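You operate a simulated robot arm through the tools that you are given. There is no shell and no other tool.

You are at the controls of a simulated robot arm. One attempt, no reset.

Task
Close the open carton and tape it with the strip that its ticket names.
Fine: wet the strip on the grey felt pad, lay it square along the seam, roll its whole length down; roller back in its cradle.

It is judged by the outcome, as a careful person would: the job done as asked, and still so three seconds after it is handed in. It fails if anything else is knocked over, pushed out of place, dropped, spilled or broken.

Robot
A 6-joint arm with a two-finger gripper, fixed in place. Base frame: the origin is on the floor under the middle of its stand, x ahead of it, y to its left, z up; the work surface is at about z = 800. Readings come in mm, degrees, newtons and seconds.
It reaches about 1637 mm from its shoulder. Its first joint turns from -166.0 to 166.0 degrees. Payload 3.43 kg.
The TCP is the grasp point between the finger pads, 20 mm short of the fingertips. In the tool frame z runs along the fingers and y along their closing line. The gripper opens to 190 mm; its body begins 248 mm behind the TCP.
Orientation is that of the tool frame in the base frame, as [roll, pitch, yaw] about the fixed x, y, z axes, in that order (R = Rz(yaw) Ry(pitch) Rx(roll)). With the fingers straight down and closing along the base's y, the tool's x points along the base's -x, its y along +y and its z along -z.

Tools
- The arm moves only by the tool arm_command. Its argument "deltas" is a list that holds one entry, the list of rows, each a list of 7 numbers: the finger opening in mm, from 0 to 190, then the shift along the base's x, y, z in units of 50 mm (1.0 is 50 mm), then the turn, a rotation vector about the base's x, y, z in units of 5 degrees (1.0 is 5 degrees). In form: [[[claw, tx, ty, tz, rx, ry, rz], ...]]. A call has 1 to 20 rows; each row shifts and turns the commanded pose from where the row before left it. A call with a number of a shift or a turn outside -1 to 1 is refused whole. A row lasts 0.2 s, in which the tool goes at most 50 mm and 8.6 degrees; a call with a longer step from one row to the next is refused whole, and so is a gripper value outside its range. Where a pose cannot be reached the arm comes as near as it can. A force on the tool above 60 N (or 10 N above the force at the start of the call, whichever is more), or a blocked arm, ends the call early, and 0.2 s more pass. The fingers move at their own pace (about 45 mm/s each) and stop on an object; they squeeze with about 24 N. The grip force told is the motor's: it shows also when the fingers shut on nothing. Time passes only in rows, and 0.2 s behind the last, so rows that do not move let the fingers close. It gives the time, the measured TCP pose, the force on the tool (base axes), the opening and the grip force at its end, in the units of the frame above (readings bear some noise), with the torque about the TCP (base axes, N m) and any sound that the robot's microphone picked up.
- Cameras (640 x 400 px; columns grow to the right, rows downward): "scene" is fixed at [55.9, -495.4, 1713.3]; the picture's right is [0.65, -0.76, 0.00], its down [-0.50, -0.43, -0.75] and it looks along [0.57, 0.49, -0.66] (base axes); focal length 328 px, centre (320, 200). "wrist" rides on the gripper at [70, -8, -288] in the tool frame; the picture's right is [0.12, 0.99, 0.00], its down [-0.96, 0.12, -0.25] and it looks along [-0.25, 0.03, 0.97] (tool axes); focal length 261 px, centre (320, 200). There is no depth. A picture from a camera that has moved, and an enlarged one, comes with that camera's place and axes in the base frame and with its lens. The place of the scene camera against the robot may be out by one fixed shift of up to 18 mm in any direction.
- get_image(camera): a new picture of that camera. No time passes.
- raise_lower(by): slides the trunk up (or, below 0, down) by that many mm; the arm rides with it, the base frame stays. It gives what a move gives, with no picture.
- zoom(camera, box): a new picture of the part [left, top, right, bottom] of that camera's present view, enlarged. No time passes.
- hand_in(): hands the job in; it is judged then, once.

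Nothing tells you positions but the pictures and the camera data. Unless the task says otherwise, let go and move clear before handing in.

The tools are called after "Call:" by a JSON object that holds its "api" and its "payload". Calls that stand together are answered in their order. arm_command: Moves the arm, as the interface text tells. Its arguments: {"type":"object","properties":{"deltas":{"type":"array"}},"required":["deltas"]} The other tools are called the same way: raise_lower (by) moves the trunk up or down; get_image (camera) takes a picture; zoom (camera, box) takes an enlarged picture of a part of a camera's view; hand_in () hands the job in.

At the start:

```text
time_s: 0.0
eef_pos: [583.2, -83.7, 1326.0]
tool_rot: [180.0, -0.1, -179.9]
force: [0.4, 0.1, 0.3]
moment: [-0.01, 0.04, 0.02]
grip_width: 190.1
grasp_force: 0.0
trunk travel left (down, up): [-175.0, 65.0]
```

scene: 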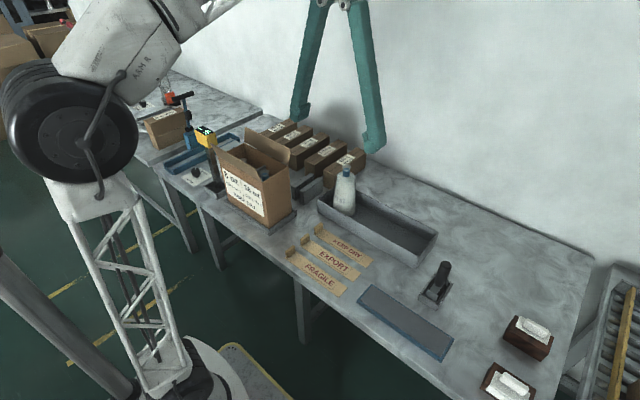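
wrist: 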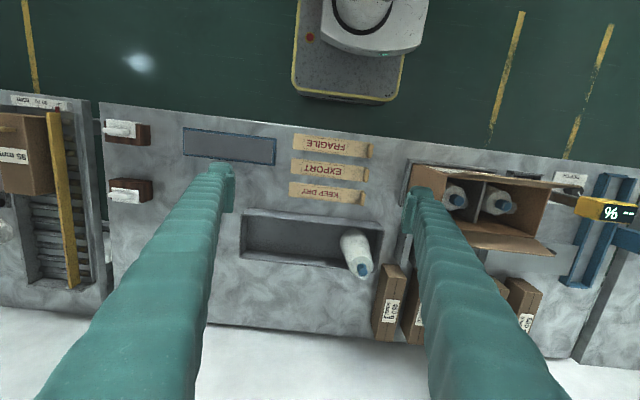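

I see a bench with an open carton, three gummed strips (KEEP DRY, EXPORT, FRAGILE), a grey pad, a roller in a cradle, and a tray holding a bottle. I'll zoom in to read the ticket and the details before moving.

Call:
{"api": "zoom", "payload": {"camera": "scene", "box": [140, 80, 300, 240]}}

Call:
{"api": "zoom", "payload": {"camera": "scene", "box": [210, 130, 300, 230]}}

Call:
{"api": "zoom", "payload": {"camera": "scene", "box": [270, 200, 470, 370]}}

Call:
{"api": "zoom", "payload": {"camera": "wrist", "box": [380, 130, 640, 300]}}

Call:
{"api": "zoom", "payload": {"camera": "wrist", "box": [90, 100, 400, 300]}}

```text
2.50 times, centred on (220, 160) of scene
camera zoom: at [55.9, -495.4, 1713.3], right [0.65, -0.76, 0.0], down [-0.5, -0.43, -0.75], along [0.57, 0.49, -0.66], focal length 820 px, centre (570, 300)
```

zoom: 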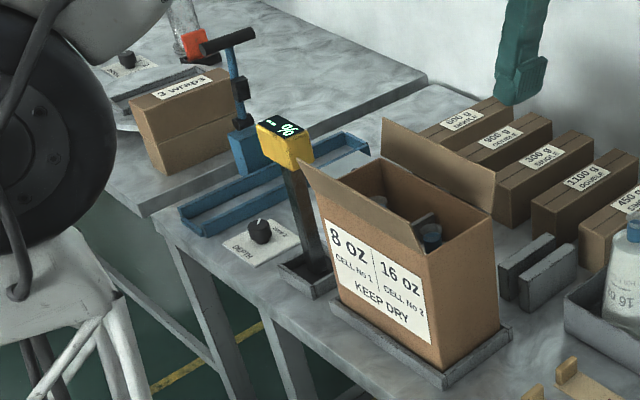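

```text
4.00 times, centred on (255, 180) of scene
camera zoom: at [55.9, -495.4, 1713.3], right [0.65, -0.76, 0.0], down [-0.5, -0.43, -0.75], along [0.57, 0.49, -0.66], focal length 1311 px, centre (580, 280)
```

zoom: 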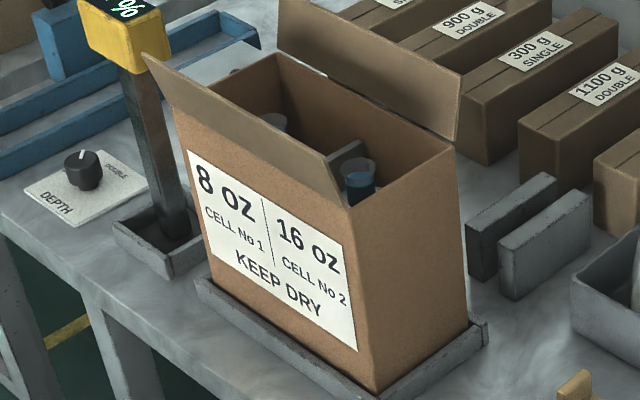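

```text
2.35 times, centred on (370, 285) of scene
camera zoom: at [55.9, -495.4, 1713.3], right [0.65, -0.76, 0.0], down [-0.5, -0.43, -0.75], along [0.57, 0.49, -0.66], focal length 771 px, centre (202, 0)
```

zoom: 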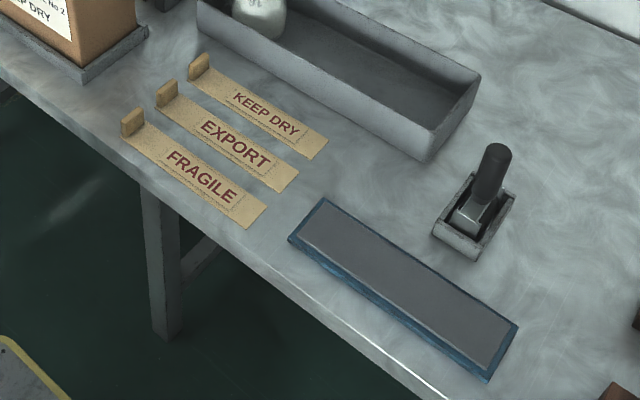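

```text
2.35 times, centred on (510, 215) of wrist
camera zoom: at [512.3, -90.6, 1614.3], right [-0.12, 0.99, 0.0], down [0.96, 0.12, 0.25], along [0.25, 0.03, -0.97], focal length 613 px, centre (-127, 165)
```

zoom: 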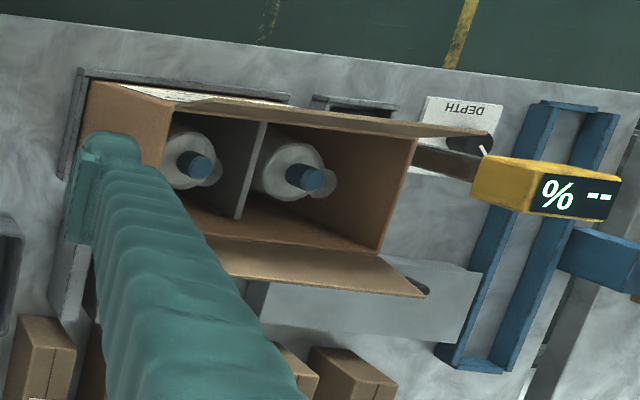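

```text
2.00 times, centred on (245, 200) of wrist
camera zoom: at [512.3, -90.6, 1614.3], right [-0.12, 0.99, 0.0], down [0.96, 0.12, 0.25], along [0.25, 0.03, -0.97], focal length 521 px, centre (470, 200)
```

zoom: 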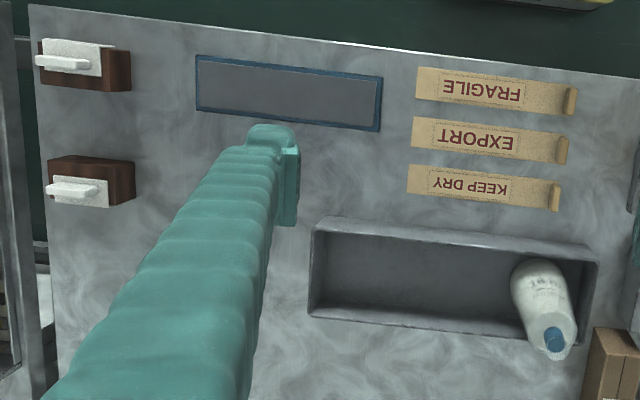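

The ticket on the carton reads "8 OZ / 16 OZ / KEEP DRY", so the strip I need is KEEP DRY. I estimate it at about x=700, y=-167 to 68, with the carton at x 594–715, y 222–474 and its top at z≈1027. Next I move above the carton for a closer look.

Call:
{"api": "arm_command", "payload": {"deltas": [[[190, 0, 0.9, 0, 0, 0, 0], [190, 0, 0.9, 0, 0, 0, 0], [190, 0, 0.9, 0, 0, 0, 0], [190, 0, 0.9, 0, 0, 0, 0], [190, 0, 0.9, 0, 0, 0, 0], [190, 0, 0.9, 0, 0, 0, 0], [190, 0, 0.9, 0, 0, 0, 0], [190, 0, 0.9, 0, 0, 0, 0]]]}}

Call:
{"api": "get_image", "payload": {"camera": "wrist"}}

Call:
{"api": "get_image", "payload": {"camera": "scene"}}

```text
time_s: 1.8
eef_pos: [584.1, 278.7, 1325.0]
tool_rot: [180.0, 0.0, 180.0]
force: [-0.2, -0.1, 0.5]
moment: [0.23, -0.09, 0.0]
grip_width: 190.2
grasp_force: 0.1
trunk travel left (down, up): [-175.0, 65.0]
```

```text
taken
camera wrist: at [513.2, 271.6, 1611.9], right [-0.12, 0.99, 0.0], down [0.96, 0.12, 0.25], along [0.25, 0.03, -0.97], focal length 261 px, centre (320, 200)
```

wrist: 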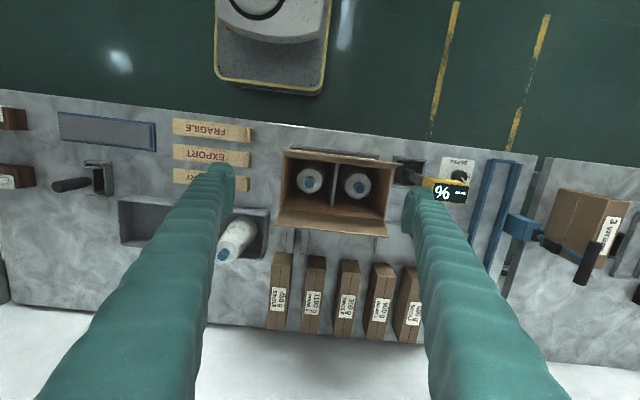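

```text
taken
```

scene: 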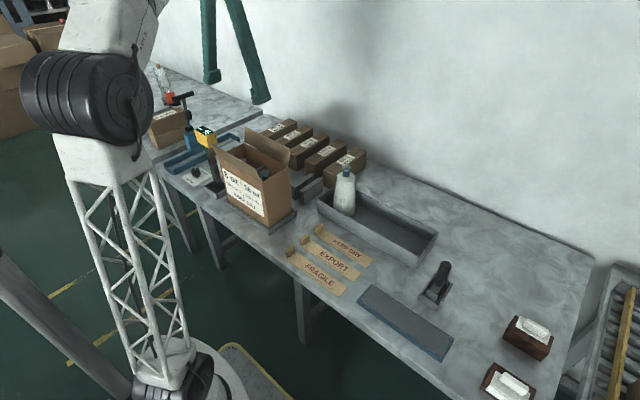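

The wrist view now shows the open carton from above, with two flaps, a divider and two bottles inside. I'll zoom in on the carton, strips and roller to measure them.

Call:
{"api": "zoom", "payload": {"camera": "wrist", "box": [260, 130, 480, 260]}}

Call:
{"api": "zoom", "payload": {"camera": "wrist", "box": [40, 100, 260, 230]}}

Call:
{"api": "zoom", "payload": {"camera": "scene", "box": [400, 250, 470, 310]}}

Call:
{"api": "zoom", "payload": {"camera": "scene", "box": [280, 215, 380, 300]}}

```text
2.91 times, centred on (370, 195) of wrist
camera zoom: at [513.2, 271.6, 1611.9], right [-0.12, 0.99, 0.0], down [0.96, 0.12, 0.25], along [0.25, 0.03, -0.97], focal length 758 px, centre (174, 214)
```

zoom: 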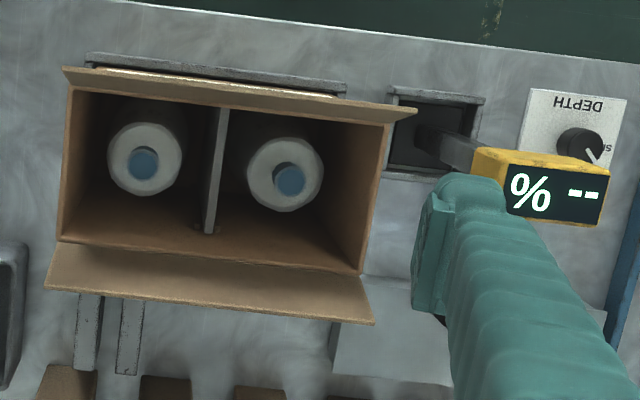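

```text
2.91 times, centred on (150, 165) of wrist
camera zoom: at [513.2, 271.6, 1611.9], right [-0.12, 0.99, 0.0], down [0.96, 0.12, 0.25], along [0.25, 0.03, -0.97], focal length 758 px, centre (814, 302)
```

zoom: 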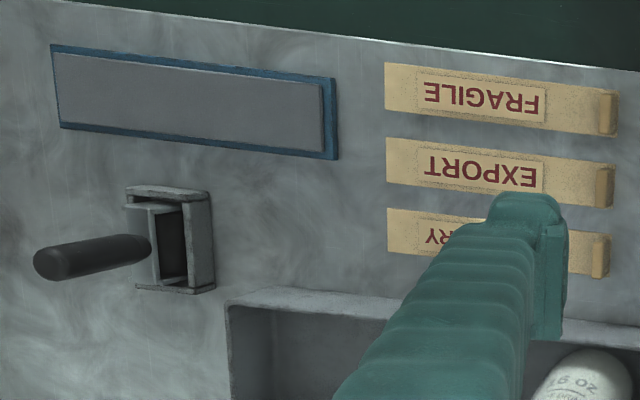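

```text
6.67 times, centred on (435, 280) of scene
camera zoom: at [55.9, -495.4, 1713.3], right [0.65, -0.76, 0.0], down [-0.5, -0.43, -0.75], along [0.57, 0.49, -0.66], focal length 2185 px, centre (-447, -333)
```

zoom: 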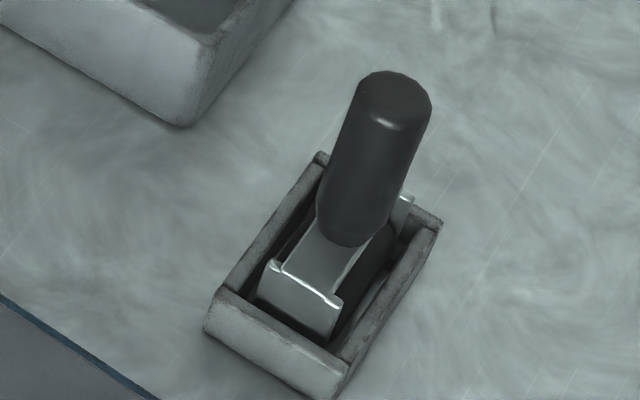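

```text
4.71 times, centred on (330, 258) of scene
camera zoom: at [55.9, -495.4, 1713.3], right [0.65, -0.76, 0.0], down [-0.5, -0.43, -0.75], along [0.57, 0.49, -0.66], focal length 1543 px, centre (273, -71)
```

zoom: 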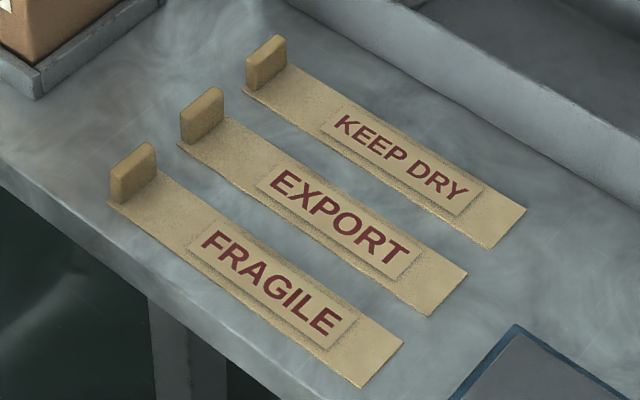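

By the wrist camera, the carton rim spans x≈574–696, y≈200–446 at z≈1030–1040, with both flaps leaning outward by about 14°. I'll drop down on the robot side of the front flap, set the fingers wide and check the geometry close up.

Call:
{"api": "arm_command", "payload": {"deltas": [[[120, -0.5, 0.176, -0.6, 0, 0, 0], [120, -0.5, 0.176, -0.6, 0, 0, 0], [120, -0.5, 0.176, -0.6, 0, 0, 0], [120, -0.5, 0.176, -0.6, 0, 0, 0], [120, -0.5, 0.176, -0.6, 0, 0, 0], [120, 0, 0, 0, 0, 0, 0], [120, 0, 0, 0, 0, 0, 0]]]}}

Call:
{"api": "get_image", "payload": {"camera": "wrist"}}

Call:
{"api": "zoom", "payload": {"camera": "scene", "box": [180, 90, 320, 230]}}

```text
time_s: 3.4
eef_pos: [459.7, 321.8, 1173.6]
tool_rot: [-180.0, 0.1, -180.0]
force: [-0.2, -0.3, 0.4]
moment: [0.02, 0.04, 0.01]
grip_width: 120.4
grasp_force: 0.0
trunk travel left (down, up): [-175.0, 65.0]
```

```text
taken
camera wrist: at [388.8, 314.4, 1461.3], right [-0.12, 0.99, 0.0], down [0.96, 0.12, 0.25], along [0.25, 0.03, -0.97], focal length 261 px, centre (320, 200)
```

wrist: 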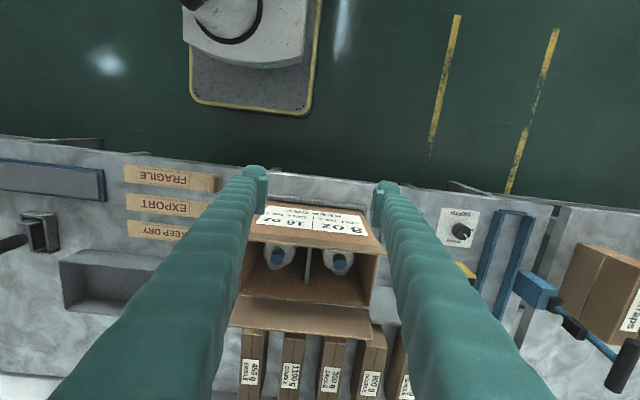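

```text
2.86 times, centred on (250, 160) of scene
camera zoom: at [55.9, -495.4, 1713.3], right [0.65, -0.76, 0.0], down [-0.5, -0.43, -0.75], along [0.57, 0.49, -0.66], focal length 937 px, centre (520, 314)
```

zoom: 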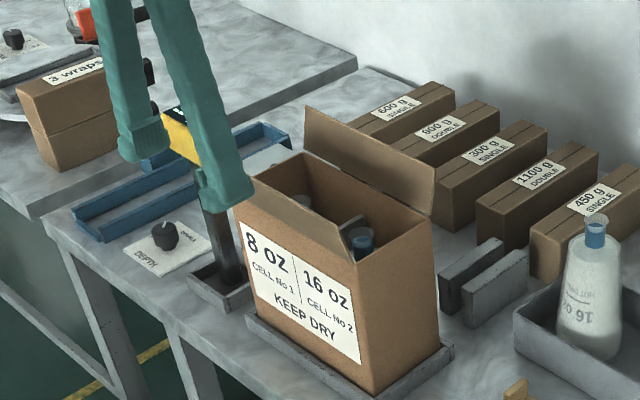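

The fingers are hovering on the robot side of the carton, with the front flap just beyond them. I'll zoom in on the rim to measure it better.

Call:
{"api": "zoom", "payload": {"camera": "wrist", "box": [220, 180, 400, 350]}}

Call:
{"api": "zoom", "payload": {"camera": "wrist", "box": [0, 120, 240, 300]}}

```text
2.35 times, centred on (310, 265) of wrist
camera zoom: at [388.8, 314.4, 1461.3], right [-0.12, 0.99, 0.0], down [0.96, 0.12, 0.25], along [0.25, 0.03, -0.97], focal length 613 px, centre (344, 47)
```

zoom: 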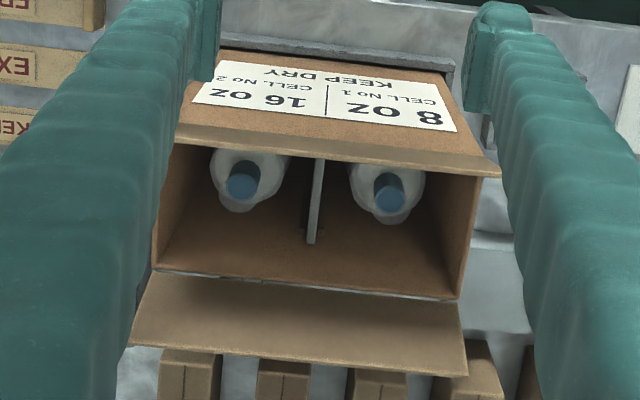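

```text
2.22 times, centred on (120, 210) of wrist
camera zoom: at [388.8, 314.4, 1461.3], right [-0.12, 0.99, 0.0], down [0.96, 0.12, 0.25], along [0.25, 0.03, -0.97], focal length 579 px, centre (764, 178)
```

zoom: 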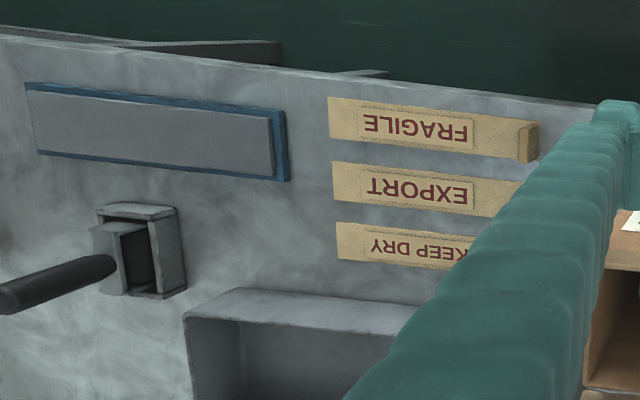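

Triangulating gives a rim at z≈1040, x 572–692, y 200–444, so the seam is near x=632. I'll sweep the front flap inward with the two open fingers, slowly and watching the force.

Call:
{"api": "arm_command", "payload": {"deltas": [[[120, 0, 0, -0.92, 0, 0, 0], [120, 0, 0, -0.92, 0, 0, 0], [120, 0.5, 0, 0, 0, 0, 0], [120, 0.5, 0, 0, 0, 0, 0], [120, 0.3, 0, 0, 0, 0, 0], [120, 0.3, 0, 0, 0, 0, 0], [120, 0.3, 0, 0, 0, 0, 0], [120, 0.3, 0, 0, 0, 0, 0]]]}}

Call:
{"api": "zoom", "payload": {"camera": "scene", "box": [180, 90, 320, 230]}}

Call:
{"api": "get_image", "payload": {"camera": "wrist"}}

```text
time_s: 5.2
eef_pos: [569.9, 321.1, 1084.0]
tool_rot: [-180.0, 0.0, -180.0]
force: [-0.5, 0.1, 1.4]
moment: [0.01, -0.07, 0.0]
grip_width: 120.1
grasp_force: 0.2
trunk travel left (down, up): [-175.0, 65.0]
```

```text
2.86 times, centred on (250, 160) of scene
camera zoom: at [55.9, -495.4, 1713.3], right [0.65, -0.76, 0.0], down [-0.5, -0.43, -0.75], along [0.57, 0.49, -0.66], focal length 937 px, centre (520, 314)
```

zoom: 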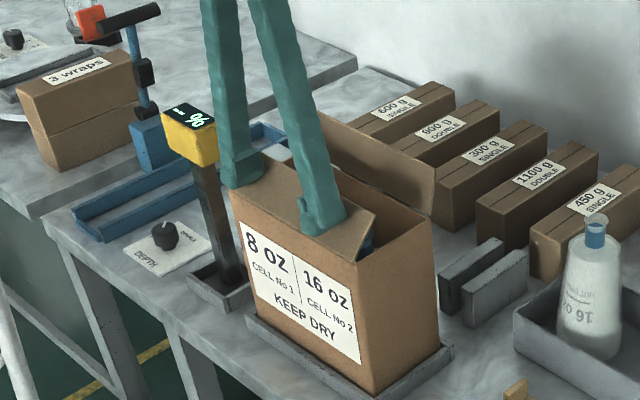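

```text
taken
camera wrist: at [498.6, 314.3, 1372.3], right [-0.12, 0.99, 0.0], down [0.96, 0.12, 0.25], along [0.25, 0.03, -0.97], focal length 261 px, centre (320, 200)
```

wrist: 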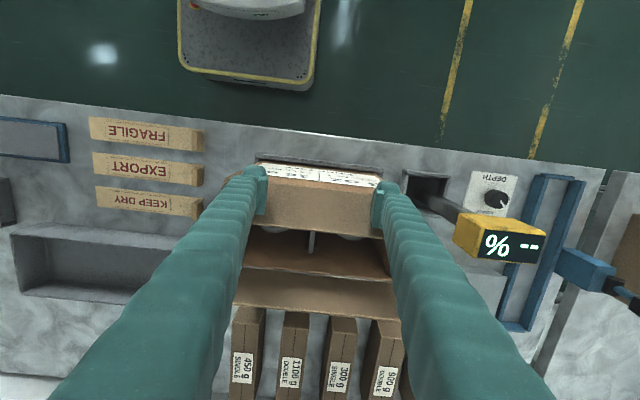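

The front flap is folding inward with almost no resistance. I'll continue inward and lower to press it flat.

Call:
{"api": "arm_command", "payload": {"deltas": [[[120, 0.3, 0, -0.06, 0, 0, 0], [120, 0.3, 0, -0.1, 0, 0, 0], [120, 0.2, 0, -0.12, 0, 0, 0], [120, 0, 0, -0.1, 0, 0, 0]]]}}

Call:
{"api": "zoom", "payload": {"camera": "scene", "box": [180, 90, 320, 230]}}

Call:
{"api": "get_image", "payload": {"camera": "wrist"}}

```text
time_s: 6.2
eef_pos: [609.0, 322.7, 1064.8]
tool_rot: [180.0, 0.0, 180.0]
force: [-0.4, -0.1, -0.1]
moment: [-0.04, 0.01, 0.0]
grip_width: 120.3
grasp_force: 0.1
trunk travel left (down, up): [-175.0, 65.0]
```

```text
2.86 times, centred on (250, 160) of scene
camera zoom: at [55.9, -495.4, 1713.3], right [0.65, -0.76, 0.0], down [-0.5, -0.43, -0.75], along [0.57, 0.49, -0.66], focal length 937 px, centre (520, 314)
```

zoom: 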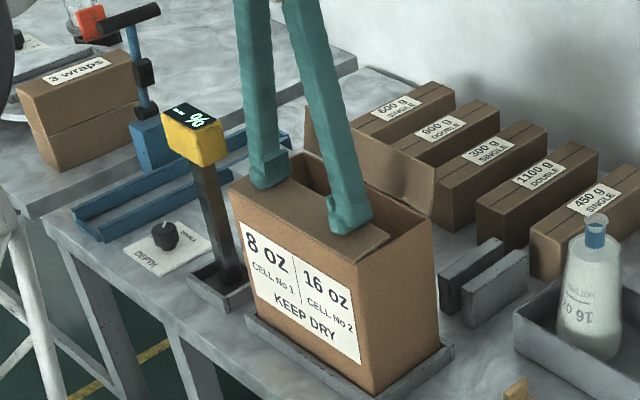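

```text
taken
camera wrist: at [537.9, 315.4, 1352.9], right [-0.12, 0.99, 0.0], down [0.96, 0.12, 0.25], along [0.25, 0.03, -0.97], focal length 261 px, centre (320, 200)
```

wrist: 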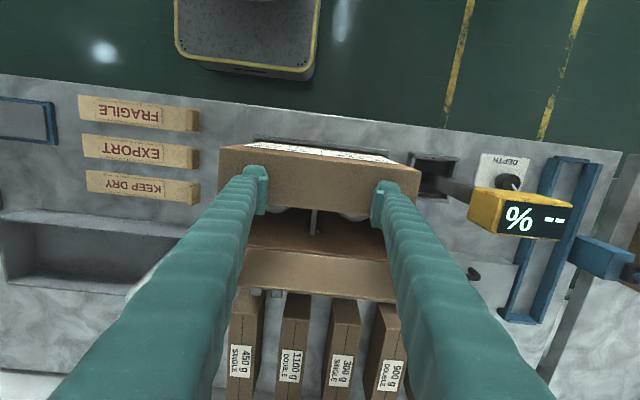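

The front flap is almost flat. I'll press down a few more millimetres in small steps, then lift off and see whether it stays.

Call:
{"api": "arm_command", "payload": {"deltas": [[[120, 0, 0, -0.04, 0, 0, 0], [120, 0, 0, -0.04, 0, 0, 0], [120, 0, 0, 0, 0, 0, 0]]]}}

```text
time_s: 7.0
eef_pos: [608.2, 323.3, 1060.3]
tool_rot: [-179.9, 0.1, 180.0]
force: [0.7, 0.7, 3.8]
moment: [0.01, -0.02, 0.0]
grip_width: 120.1
grasp_force: 0.2
trunk travel left (down, up): [-175.0, 65.0]
```

Contact came at a fingertip height of about 1040, which matches my rim estimate. I'll lift and check whether the flap stays down.

Call:
{"api": "arm_command", "payload": {"deltas": [[[120, 0, 0, 0.2, 0, 0, 0], [120, 0, 0, 0.4, 0, 0, 0], [120, 0, 0, 0, 0, 0, 0], [120, 0, 0, 0, 0, 0, 0]]]}}

Call:
{"api": "zoom", "payload": {"camera": "scene", "box": [180, 90, 320, 230]}}

Call:
{"api": "get_image", "payload": {"camera": "wrist"}}

```text
time_s: 8.0
eef_pos: [607.7, 320.4, 1091.2]
tool_rot: [180.0, 0.0, -180.0]
force: [-0.1, -0.2, 0.3]
moment: [-0.02, -0.03, 0.02]
grip_width: 120.0
grasp_force: 0.1
trunk travel left (down, up): [-175.0, 65.0]
```

```text
2.86 times, centred on (250, 160) of scene
camera zoom: at [55.9, -495.4, 1713.3], right [0.65, -0.76, 0.0], down [-0.5, -0.43, -0.75], along [0.57, 0.49, -0.66], focal length 937 px, centre (520, 314)
```

zoom: 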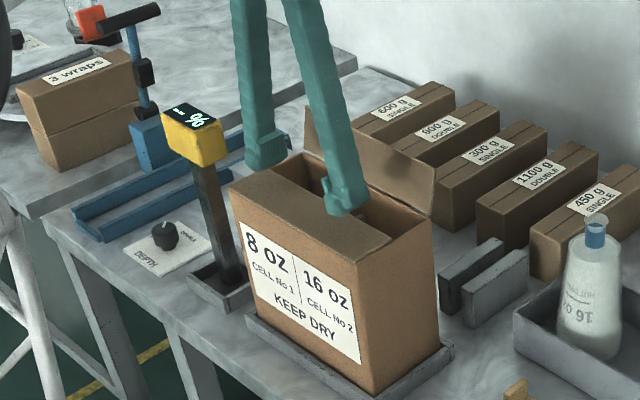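

```text
taken
camera wrist: at [536.2, 314.4, 1379.3], right [-0.12, 0.99, 0.0], down [0.96, 0.12, 0.25], along [0.25, 0.03, -0.97], focal length 261 px, centre (320, 200)
```

wrist: 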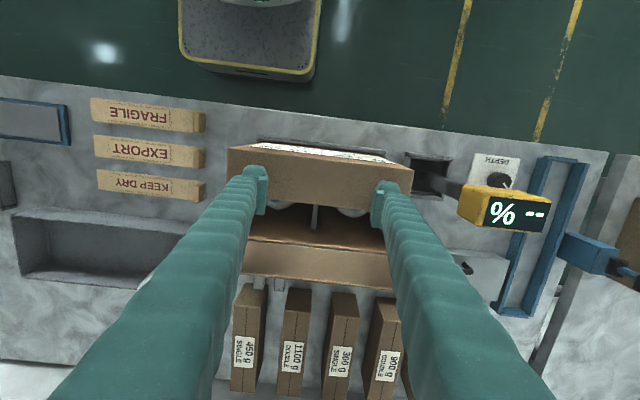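

The front flap stays down by itself. Next I go up and over to the wall side of the rear flap (tip near x≈705, z≈1104) and sweep it toward me.

Call:
{"api": "arm_command", "payload": {"deltas": [[[120, 0, 0, 0.8, 0, 0, 0], [120, 0, 0, 0.8, 0, 0, 0], [120, 0.92, 0, 0, 0, 0, 0], [120, 0.92, 0, 0, 0, 0, 0], [120, 0.92, 0, 0, 0, 0, 0], [120, 0.92, 0, 0, 0, 0, 0], [120, 0, 0, -0.85, 0, 0, 0], [120, 0, 0, -0.85, 0, 0, 0], [120, 0, 0, 0, 0, 0, 0]]]}}

Call:
{"api": "zoom", "payload": {"camera": "scene", "box": [180, 90, 320, 230]}}

```text
time_s: 10.0
eef_pos: [790.4, 319.4, 1083.0]
tool_rot: [180.0, 0.0, -180.0]
force: [-0.2, 0.2, -0.6]
moment: [-0.01, 0.01, 0.0]
grip_width: 120.1
grasp_force: 0.1
trunk travel left (down, up): [-175.0, 65.0]
```

```text
2.86 times, centred on (250, 160) of scene
camera zoom: at [55.9, -495.4, 1713.3], right [0.65, -0.76, 0.0], down [-0.5, -0.43, -0.75], along [0.57, 0.49, -0.66], focal length 937 px, centre (520, 314)
```

zoom: 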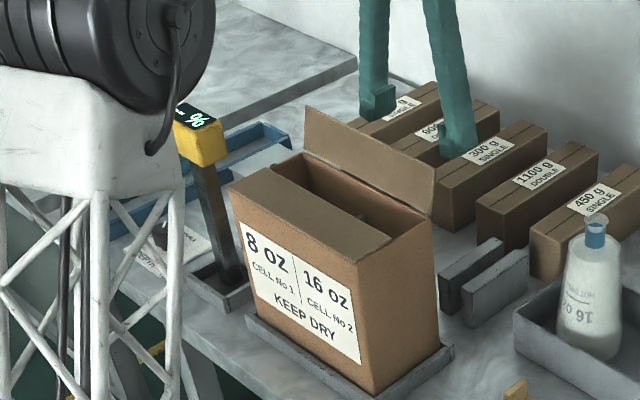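

The fingers are behind the rear flap with clearance all round. I'll sweep it toward the robot now.

Call:
{"api": "arm_command", "payload": {"deltas": [[[120, -0.5, 0, 0, 0, 0, 0], [120, -0.5, 0, 0, 0, 0, 0], [120, -0.3, 0, 0, 0, 0, 0], [120, -0.3, 0, 0, 0, 0, 0], [120, -0.3, 0, 0, 0, 0, 0], [120, -0.3, 0, -0.06, 0, 0, 0], [120, -0.3, 0, -0.1, 0, 0, 0], [120, -0.2, 0, -0.12, 0, 0, 0], [120, 0, 0, 0, 0, 0, 0]]]}}

Call:
{"api": "zoom", "payload": {"camera": "scene", "box": [180, 90, 320, 230]}}

Call:
{"api": "get_image", "payload": {"camera": "wrist"}}

```text
time_s: 12.0
eef_pos: [657.7, 322.1, 1071.5]
tool_rot: [179.9, 0.1, 180.0]
force: [-0.4, 0.1, -0.5]
moment: [-0.02, 0.02, 0.0]
grip_width: 120.1
grasp_force: 0.0
trunk travel left (down, up): [-175.0, 65.0]
```

```text
2.86 times, centred on (250, 160) of scene
camera zoom: at [55.9, -495.4, 1713.3], right [0.65, -0.76, 0.0], down [-0.5, -0.43, -0.75], along [0.57, 0.49, -0.66], focal length 937 px, centre (520, 314)
```

zoom: 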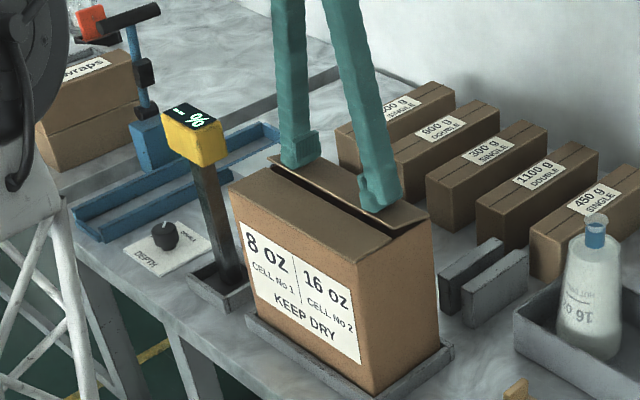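

```text
taken
camera wrist: at [586.1, 313.4, 1359.3], right [-0.12, 0.99, 0.0], down [0.96, 0.12, 0.25], along [0.25, 0.03, -0.97], focal length 261 px, centre (320, 200)
```

wrist: 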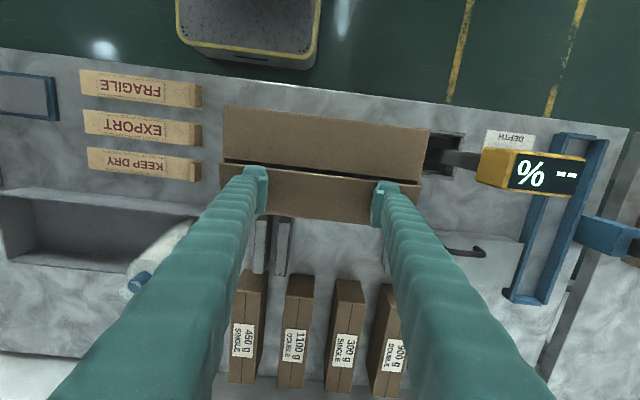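

Both flaps are nearly down, so I'll press the rear one flat in small steps and then lift away to check.

Call:
{"api": "arm_command", "payload": {"deltas": [[[120, 0, 0, -0.1, 0, 0, 0], [120, 0, 0, -0.06, 0, 0, 0], [120, 0, 0, -0.04, 0, 0, 0], [120, 0, 0, -0.03, 0, 0, 0], [120, 0, 0, 0, 0, 0, 0]]]}}

Call:
{"api": "arm_command", "payload": {"deltas": [[[120, 0, 0, 0.3, 0, 0, 0], [120, 0, 0, 0.9, 0, 0, 0], [120, -0.9, 0, 0.9, 0, 0, 0], [120, -0.9, 0, 0.9, 0, 0, 0], [120, 0, 0, 0, 0, 0, 0]]]}}

Call:
{"api": "zoom", "payload": {"camera": "scene", "box": [180, 90, 320, 230]}}

Call:
{"api": "get_image", "payload": {"camera": "wrist"}}

```text
time_s: 13.2
eef_pos: [657.9, 321.4, 1061.9]
tool_rot: [-179.9, -0.1, -180.0]
force: [-0.5, 0.5, 6.8]
moment: [0.03, -0.02, 0.02]
grip_width: 120.1
grasp_force: 0.5
trunk travel left (down, up): [-175.0, 65.0]
```

```text
refused: row 3 steps farther than a row can; nothing moved
```

```text
2.86 times, centred on (250, 160) of scene
camera zoom: at [55.9, -495.4, 1713.3], right [0.65, -0.76, 0.0], down [-0.5, -0.43, -0.75], along [0.57, 0.49, -0.66], focal length 937 px, centre (520, 314)
```

zoom: 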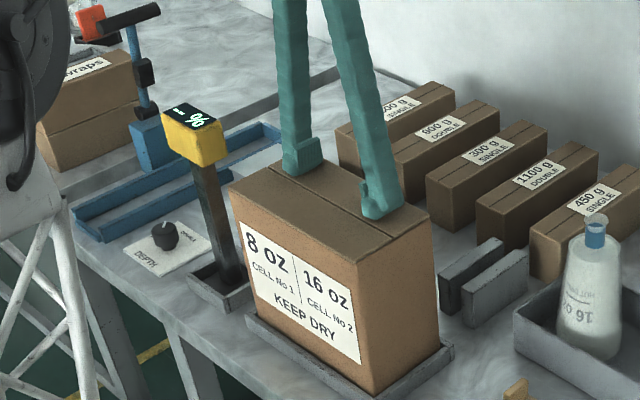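

```text
taken
camera wrist: at [586.9, 313.5, 1348.7], right [-0.12, 0.99, 0.0], down [0.96, 0.12, 0.25], along [0.25, 0.03, -0.97], focal length 261 px, centre (320, 200)
```

wrist: 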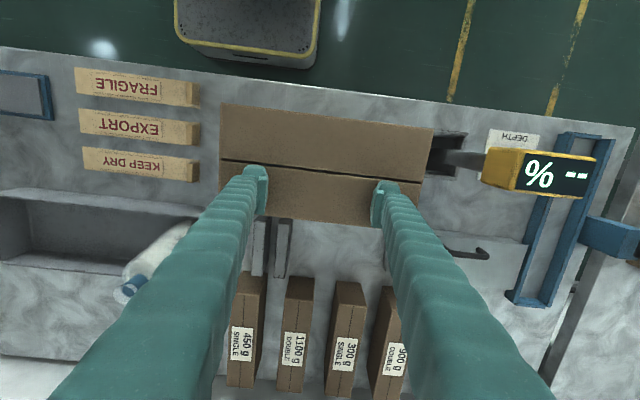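

Both flaps are shut with the tips at about 1042. I'll lift straight up in allowed steps and measure the seam.

Call:
{"api": "arm_command", "payload": {"deltas": [[[120, 0, 0, 0.3, 0, 0, 0], [120, 0, 0, 0.9, 0, 0, 0], [120, 0, 0, 0.9, 0, 0, 0], [120, 0, 0, 0.9, 0, 0, 0], [120, 0, 0, 0, 0, 0, 0]]]}}

Call:
{"api": "zoom", "payload": {"camera": "wrist", "box": [200, 100, 460, 260]}}

Call:
{"api": "zoom", "payload": {"camera": "scene", "box": [180, 90, 320, 230]}}

Call:
{"api": "get_image", "payload": {"camera": "wrist"}}

```text
time_s: 14.4
eef_pos: [658.5, 319.1, 1209.9]
tool_rot: [-179.9, 0.0, -180.0]
force: [-0.6, -0.4, 1.0]
moment: [0.01, 0.02, 0.02]
grip_width: 120.2
grasp_force: 0.0
trunk travel left (down, up): [-175.0, 65.0]
```

```text
2.46 times, centred on (330, 180) of wrist
camera zoom: at [588.3, 310.9, 1497.3], right [-0.12, 0.99, 0.0], down [0.96, 0.12, 0.25], along [0.25, 0.03, -0.97], focal length 642 px, centre (295, 249)
```

zoom: 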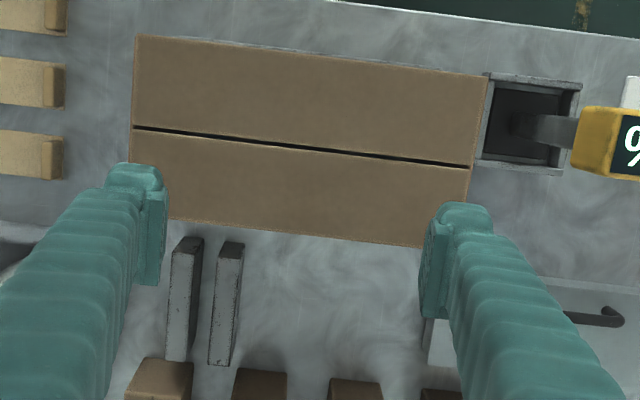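

```text
2.86 times, centred on (250, 160) of scene
camera zoom: at [55.9, -495.4, 1713.3], right [0.65, -0.76, 0.0], down [-0.5, -0.43, -0.75], along [0.57, 0.49, -0.66], focal length 937 px, centre (520, 314)
```

zoom: 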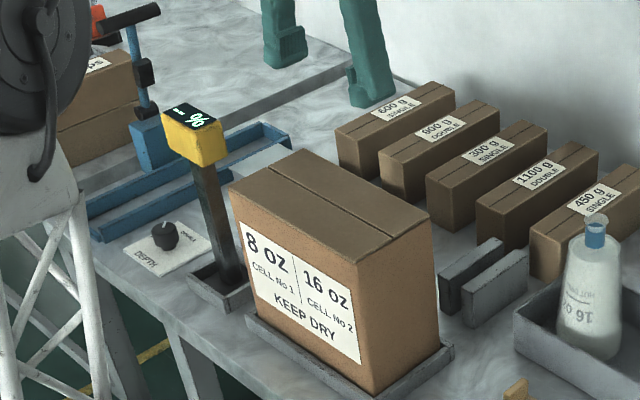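

```text
taken
camera wrist: at [588.3, 310.9, 1497.3], right [-0.12, 0.99, 0.0], down [0.96, 0.12, 0.25], along [0.25, 0.03, -0.97], focal length 261 px, centre (320, 200)
```

wrist: 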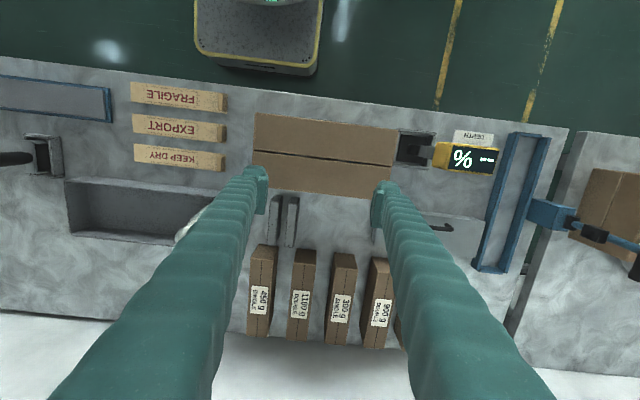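

The carton is closed, with the seam at x≈631–632 from y≈202 to 443. Next I move over the strips, high enough to clear the bottle in the tray, to measure the KEEP DRY strip and its tab.

Call:
{"api": "arm_command", "payload": {"deltas": [[[120, 0.25, -0.92, -0.15, 0, 0, 0], [120, 0.25, -0.92, -0.15, 0, 0, 0], [120, 0.25, -0.92, -0.15, 0, 0, 0], [120, 0.25, -0.92, -0.15, 0, 0, 0], [120, 0.25, -0.92, -0.15, 0, 0, 0], [120, 0.25, -0.92, -0.15, 0, 0, 0], [120, 0.25, -0.92, -0.15, 0, 0, 0], [120, 0.25, -0.92, -0.15, 0, 0, 0], [120, 0, 0, 0, 0, 0, 0]]]}}

Call:
{"api": "get_image", "payload": {"camera": "wrist"}}

Call:
{"api": "zoom", "payload": {"camera": "wrist", "box": [200, 60, 460, 220]}}

Call:
{"api": "zoom", "payload": {"camera": "wrist", "box": [0, 40, 260, 200]}}

```text
time_s: 16.4
eef_pos: [759.8, -45.6, 1151.6]
tool_rot: [180.0, 0.0, 180.0]
force: [0.6, 0.3, -0.3]
moment: [0.0, 0.02, -0.01]
grip_width: 120.3
grasp_force: 0.0
trunk travel left (down, up): [-175.0, 65.0]
```

```text
taken
camera wrist: at [689.1, -53.2, 1440.6], right [-0.12, 0.99, 0.0], down [0.96, 0.12, 0.25], along [0.25, 0.03, -0.97], focal length 261 px, centre (320, 200)
```

wrist: 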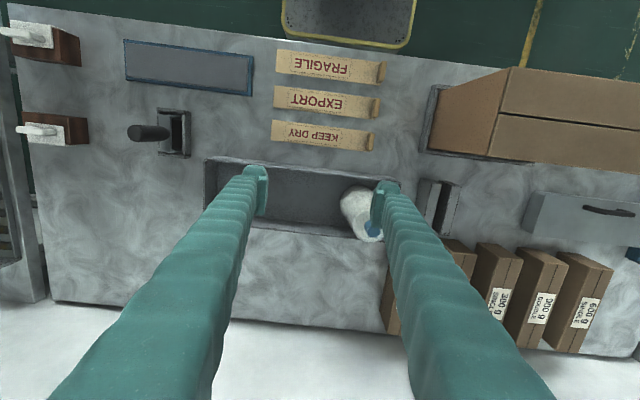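

```text
2.46 times, centred on (330, 140) of wrist
camera zoom: at [689.1, -53.2, 1440.6], right [-0.12, 0.99, 0.0], down [0.96, 0.12, 0.25], along [0.25, 0.03, -0.97], focal length 642 px, centre (295, 348)
```

zoom: 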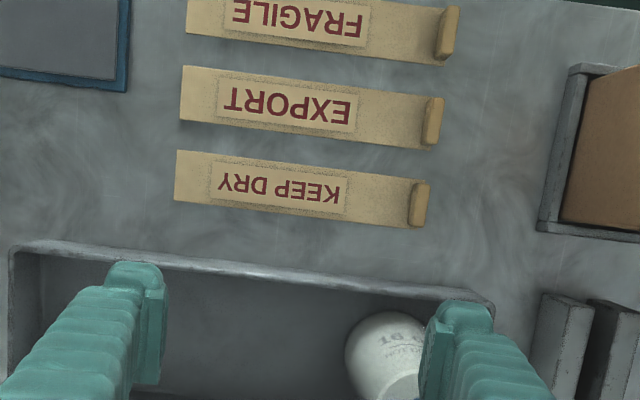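

```text
2.46 times, centred on (130, 120) of wrist
camera zoom: at [689.1, -53.2, 1440.6], right [-0.12, 0.99, 0.0], down [0.96, 0.12, 0.25], along [0.25, 0.03, -0.97], focal length 642 px, centre (788, 397)
```

zoom: 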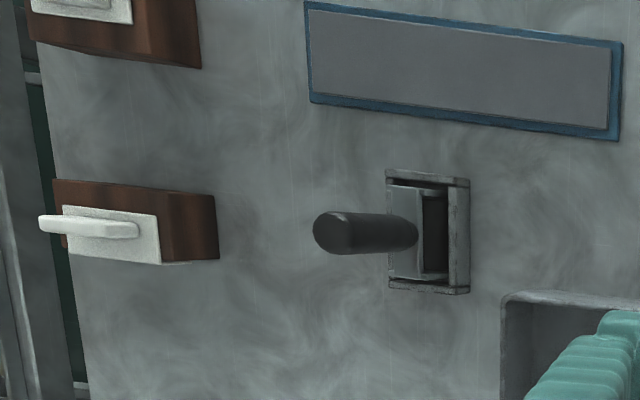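

The KEEP DRY strip lies along y, centred at x≈696 from y≈-169 to 71, and its upright tab is at y≈60–71, about 28 mm tall. I'll move above the tab with a narrower opening and re-check before descending.

Call:
{"api": "arm_command", "payload": {"deltas": [[[60, -0.255, 0.444, -0.8, 0, 0, 0], [60, -0.255, 0.444, -0.8, 0, 0, 0], [60, -0.255, 0.444, -0.8, 0, 0, 0], [60, -0.255, 0.444, -0.8, 0, 0, 0], [60, -0.255, 0.444, -0.8, 0, 0, 0], [60, 0, 0, -0.5, 0, 0, 0], [60, 0, 0, 0, 0, 0, 0]]]}}

Call:
{"api": "get_image", "payload": {"camera": "wrist"}}

Call:
{"api": "zoom", "payload": {"camera": "scene", "box": [270, 190, 400, 290]}}

```text
time_s: 18.0
eef_pos: [691.0, 66.3, 928.1]
tool_rot: [-179.9, 0.0, 179.9]
force: [-0.1, 0.6, -0.4]
moment: [0.0, 0.01, -0.02]
grip_width: 60.1
grasp_force: 0.1
trunk travel left (down, up): [-175.0, 65.0]
```

```text
taken
camera wrist: at [620.9, 58.3, 1215.6], right [-0.12, 0.99, 0.0], down [0.96, 0.12, 0.25], along [0.25, 0.03, -0.97], focal length 261 px, centre (320, 200)
```

wrist: 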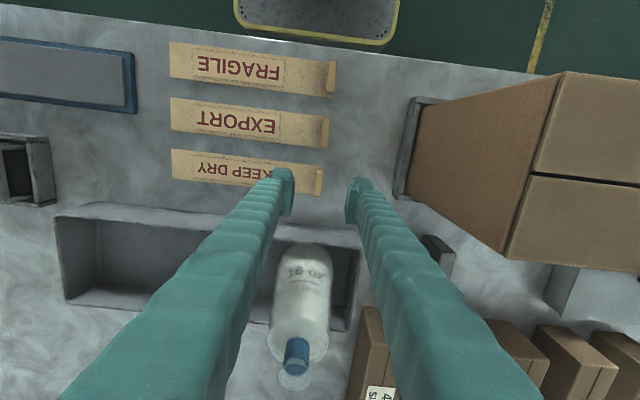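

```text
4.00 times, centred on (335, 240) of scene
camera zoom: at [55.9, -495.4, 1713.3], right [0.65, -0.76, 0.0], down [-0.5, -0.43, -0.75], along [0.57, 0.49, -0.66], focal length 1311 px, centre (260, 40)
```

zoom: 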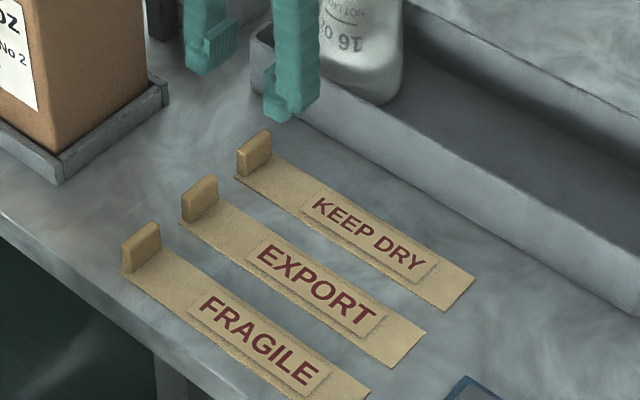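

The fingers are above the tab. I'll zoom in to check the alignment.

Call:
{"api": "zoom", "payload": {"camera": "wrist", "box": [240, 100, 400, 230]}}

Call:
{"api": "zoom", "payload": {"camera": "wrist", "box": [160, 130, 340, 230]}}

```text
3.08 times, centred on (320, 165) of wrist
camera zoom: at [620.9, 58.3, 1215.6], right [-0.12, 0.99, 0.0], down [0.96, 0.12, 0.25], along [0.25, 0.03, -0.97], focal length 802 px, centre (320, 308)
```

zoom: 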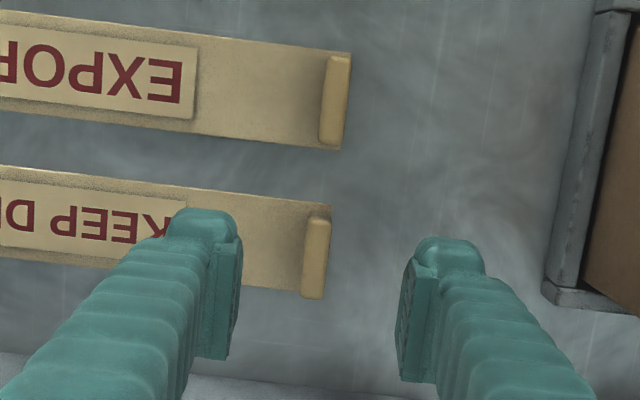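

```text
3.56 times, centred on (250, 180) of wrist
camera zoom: at [620.9, 58.3, 1215.6], right [-0.12, 0.99, 0.0], down [0.96, 0.12, 0.25], along [0.25, 0.03, -0.97], focal length 927 px, centre (569, 271)
```

zoom: 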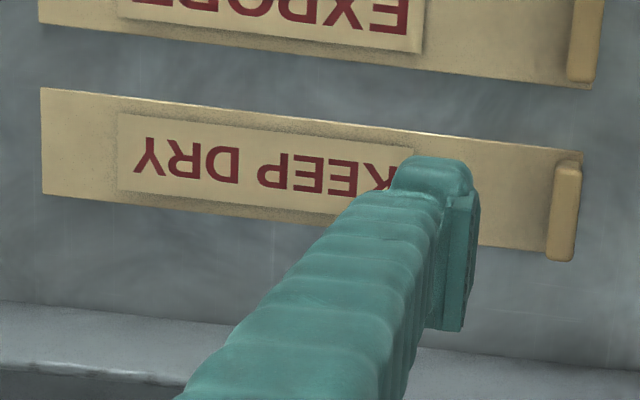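

The alignment agrees: tab centre at about (695.5, 65). I'll descend around the tab, leaving the last few millimetres for a check.

Call:
{"api": "arm_command", "payload": {"deltas": [[[60, 0.04, 0, -0.8, 0, 0, 0], [60, 0, 0, -0.6, 0, 0, 0], [60, 0, 0, -0.3, 0, 0, 0], [60, 0, 0, 0, 0, 0, 0]]]}}

Call:
{"api": "zoom", "payload": {"camera": "scene", "box": [290, 190, 390, 270]}}

Call:
{"api": "zoom", "payload": {"camera": "wrist", "box": [240, 100, 400, 230]}}

```text
time_s: 19.0
eef_pos: [695.6, 63.2, 841.7]
tool_rot: [179.9, 0.0, 180.0]
force: [-0.5, 0.0, 0.3]
moment: [-0.04, -0.02, 0.03]
grip_width: 59.8
grasp_force: 0.1
trunk travel left (down, up): [-175.0, 65.0]
```

```text
5.00 times, centred on (340, 230) of scene
camera zoom: at [55.9, -495.4, 1713.3], right [0.65, -0.76, 0.0], down [-0.5, -0.43, -0.75], along [0.57, 0.49, -0.66], focal length 1639 px, centre (220, 50)
```

zoom: 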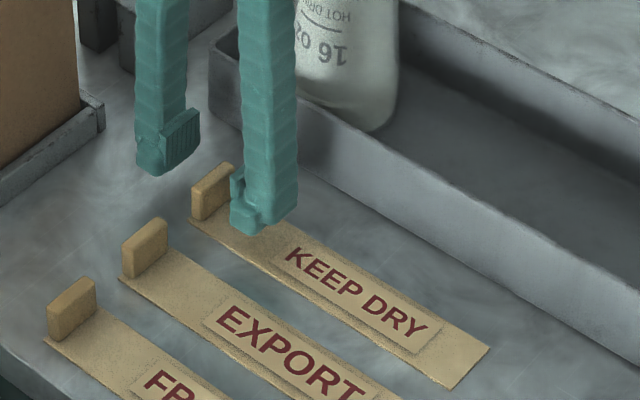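

```text
3.08 times, centred on (320, 165) of wrist
camera zoom: at [625.0, 55.8, 1130.9], right [-0.12, 0.99, 0.0], down [0.96, 0.12, 0.25], along [0.25, 0.03, -0.97], focal length 802 px, centre (320, 308)
```

zoom: 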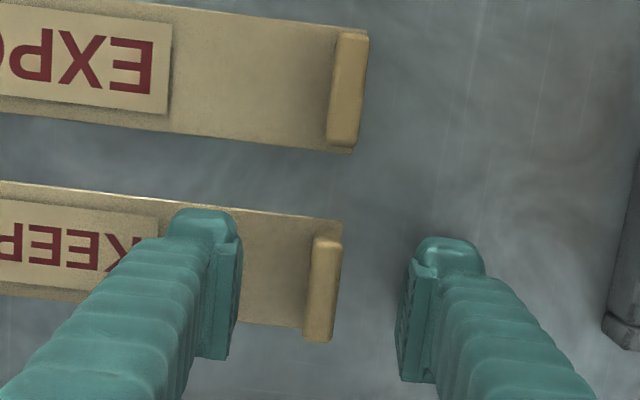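

The fingers straddle the tab cleanly. I'll lower the last bit and close gently on it.

Call:
{"api": "arm_command", "payload": {"deltas": [[[60, 0, 0, -0.16, 0, 0, 0], [60, 0, 0, -0.12, 0, 0, 0], [60, 0, 0, 0, 0, 0, 0]]]}}

Call:
{"api": "arm_command", "payload": {"deltas": [[[40, 0, 0, 0, 0, 0, 0], [25, 0, 0, 0, 0, 0, 0], [15, 0, 0, 0, 0, 0, 0], [5, 0, 0, 0, 0, 0, 0], [5, 0, 0, 0, 0, 0, 0], [5, 0, 0, 0, 0, 0, 0]]]}}

Call:
{"api": "zoom", "payload": {"camera": "scene", "box": [290, 190, 390, 270]}}

Call:
{"api": "zoom", "payload": {"camera": "wrist", "box": [200, 100, 400, 230]}}

```text
time_s: 19.8
eef_pos: [694.6, 62.9, 829.3]
tool_rot: [-179.9, 0.0, 180.0]
force: [0.4, -0.1, 1.0]
moment: [-0.05, -0.03, -0.03]
grip_width: 60.1
grasp_force: 0.0
trunk travel left (down, up): [-175.0, 65.0]
```

```text
time_s: 21.2
eef_pos: [694.6, 62.4, 828.2]
tool_rot: [-180.0, 0.1, 179.9]
force: [0.0, 0.4, 1.1]
moment: [-0.01, 0.0, -0.02]
grip_width: 10.4
grasp_force: 23.9
trunk travel left (down, up): [-175.0, 65.0]
```

```text
5.00 times, centred on (340, 230) of scene
camera zoom: at [55.9, -495.4, 1713.3], right [0.65, -0.76, 0.0], down [-0.5, -0.43, -0.75], along [0.57, 0.49, -0.66], focal length 1639 px, centre (220, 50)
```

zoom: 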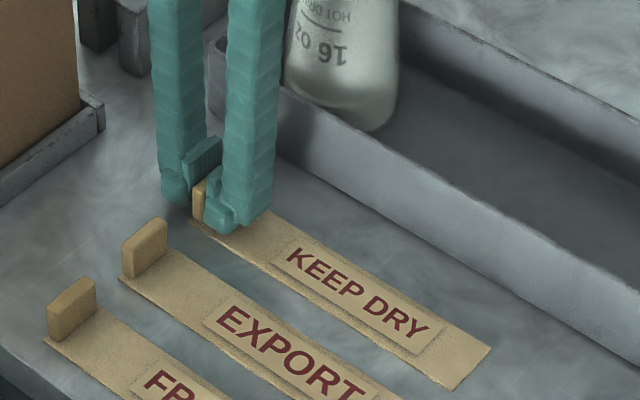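

```text
3.08 times, centred on (300, 165) of wrist
camera zoom: at [624.4, 55.5, 1116.5], right [-0.12, 0.99, 0.0], down [0.96, 0.12, 0.25], along [0.25, 0.03, -0.97], focal length 802 px, centre (382, 308)
```

zoom: 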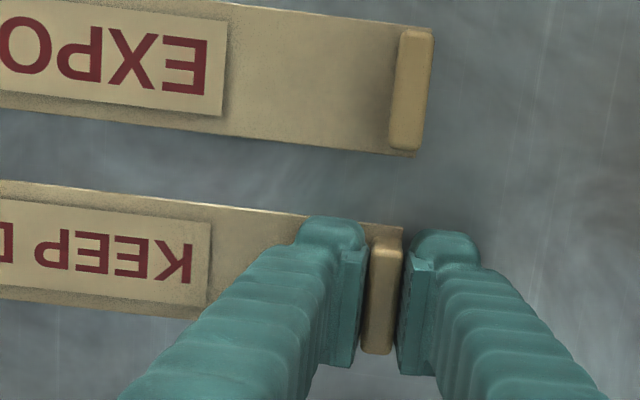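

I'm gripping the tab (10.4 mm, 24 N). I'll lift slowly and see how the strip hangs.

Call:
{"api": "arm_command", "payload": {"deltas": [[[5, 0, 0, 0.2, 0, 0, 0], [5, 0, 0, 0.4, 0, 0, 0], [5, 0, 0, 0.6, 0, 0, 0], [5, 0, 0, 0, 0, 0, 0]]]}}

Call:
{"api": "zoom", "payload": {"camera": "scene", "box": [270, 180, 400, 290]}}

Call:
{"api": "get_image", "payload": {"camera": "wrist"}}

```text
time_s: 22.2
eef_pos: [696.0, 63.0, 888.3]
tool_rot: [180.0, -0.1, -180.0]
force: [-0.4, -0.1, -0.4]
moment: [0.04, 0.06, 0.0]
grip_width: 10.3
grasp_force: 24.5
trunk travel left (down, up): [-175.0, 65.0]
```

```text
3.64 times, centred on (335, 235) of scene
camera zoom: at [55.9, -495.4, 1713.3], right [0.65, -0.76, 0.0], down [-0.5, -0.43, -0.75], along [0.57, 0.49, -0.66], focal length 1192 px, centre (266, 73)
```

zoom: 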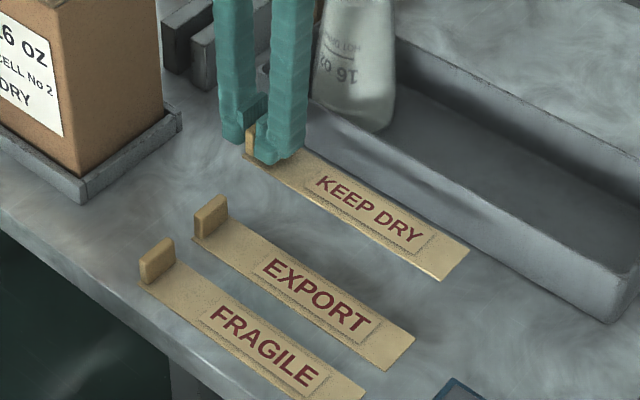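

```text
taken
camera wrist: at [625.0, 55.1, 1175.9], right [-0.12, 0.99, 0.0], down [0.96, 0.12, 0.25], along [0.25, 0.03, -0.97], focal length 261 px, centre (320, 200)
```

wrist: 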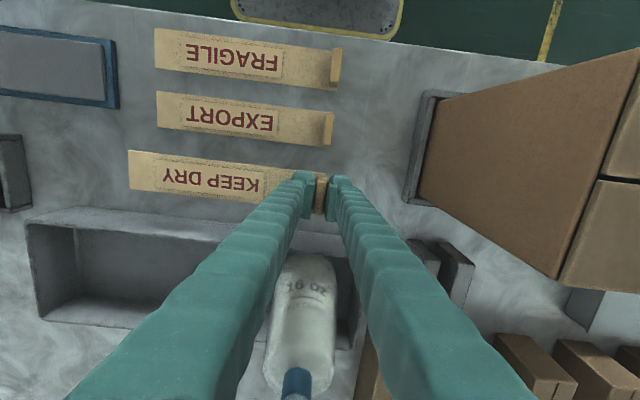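

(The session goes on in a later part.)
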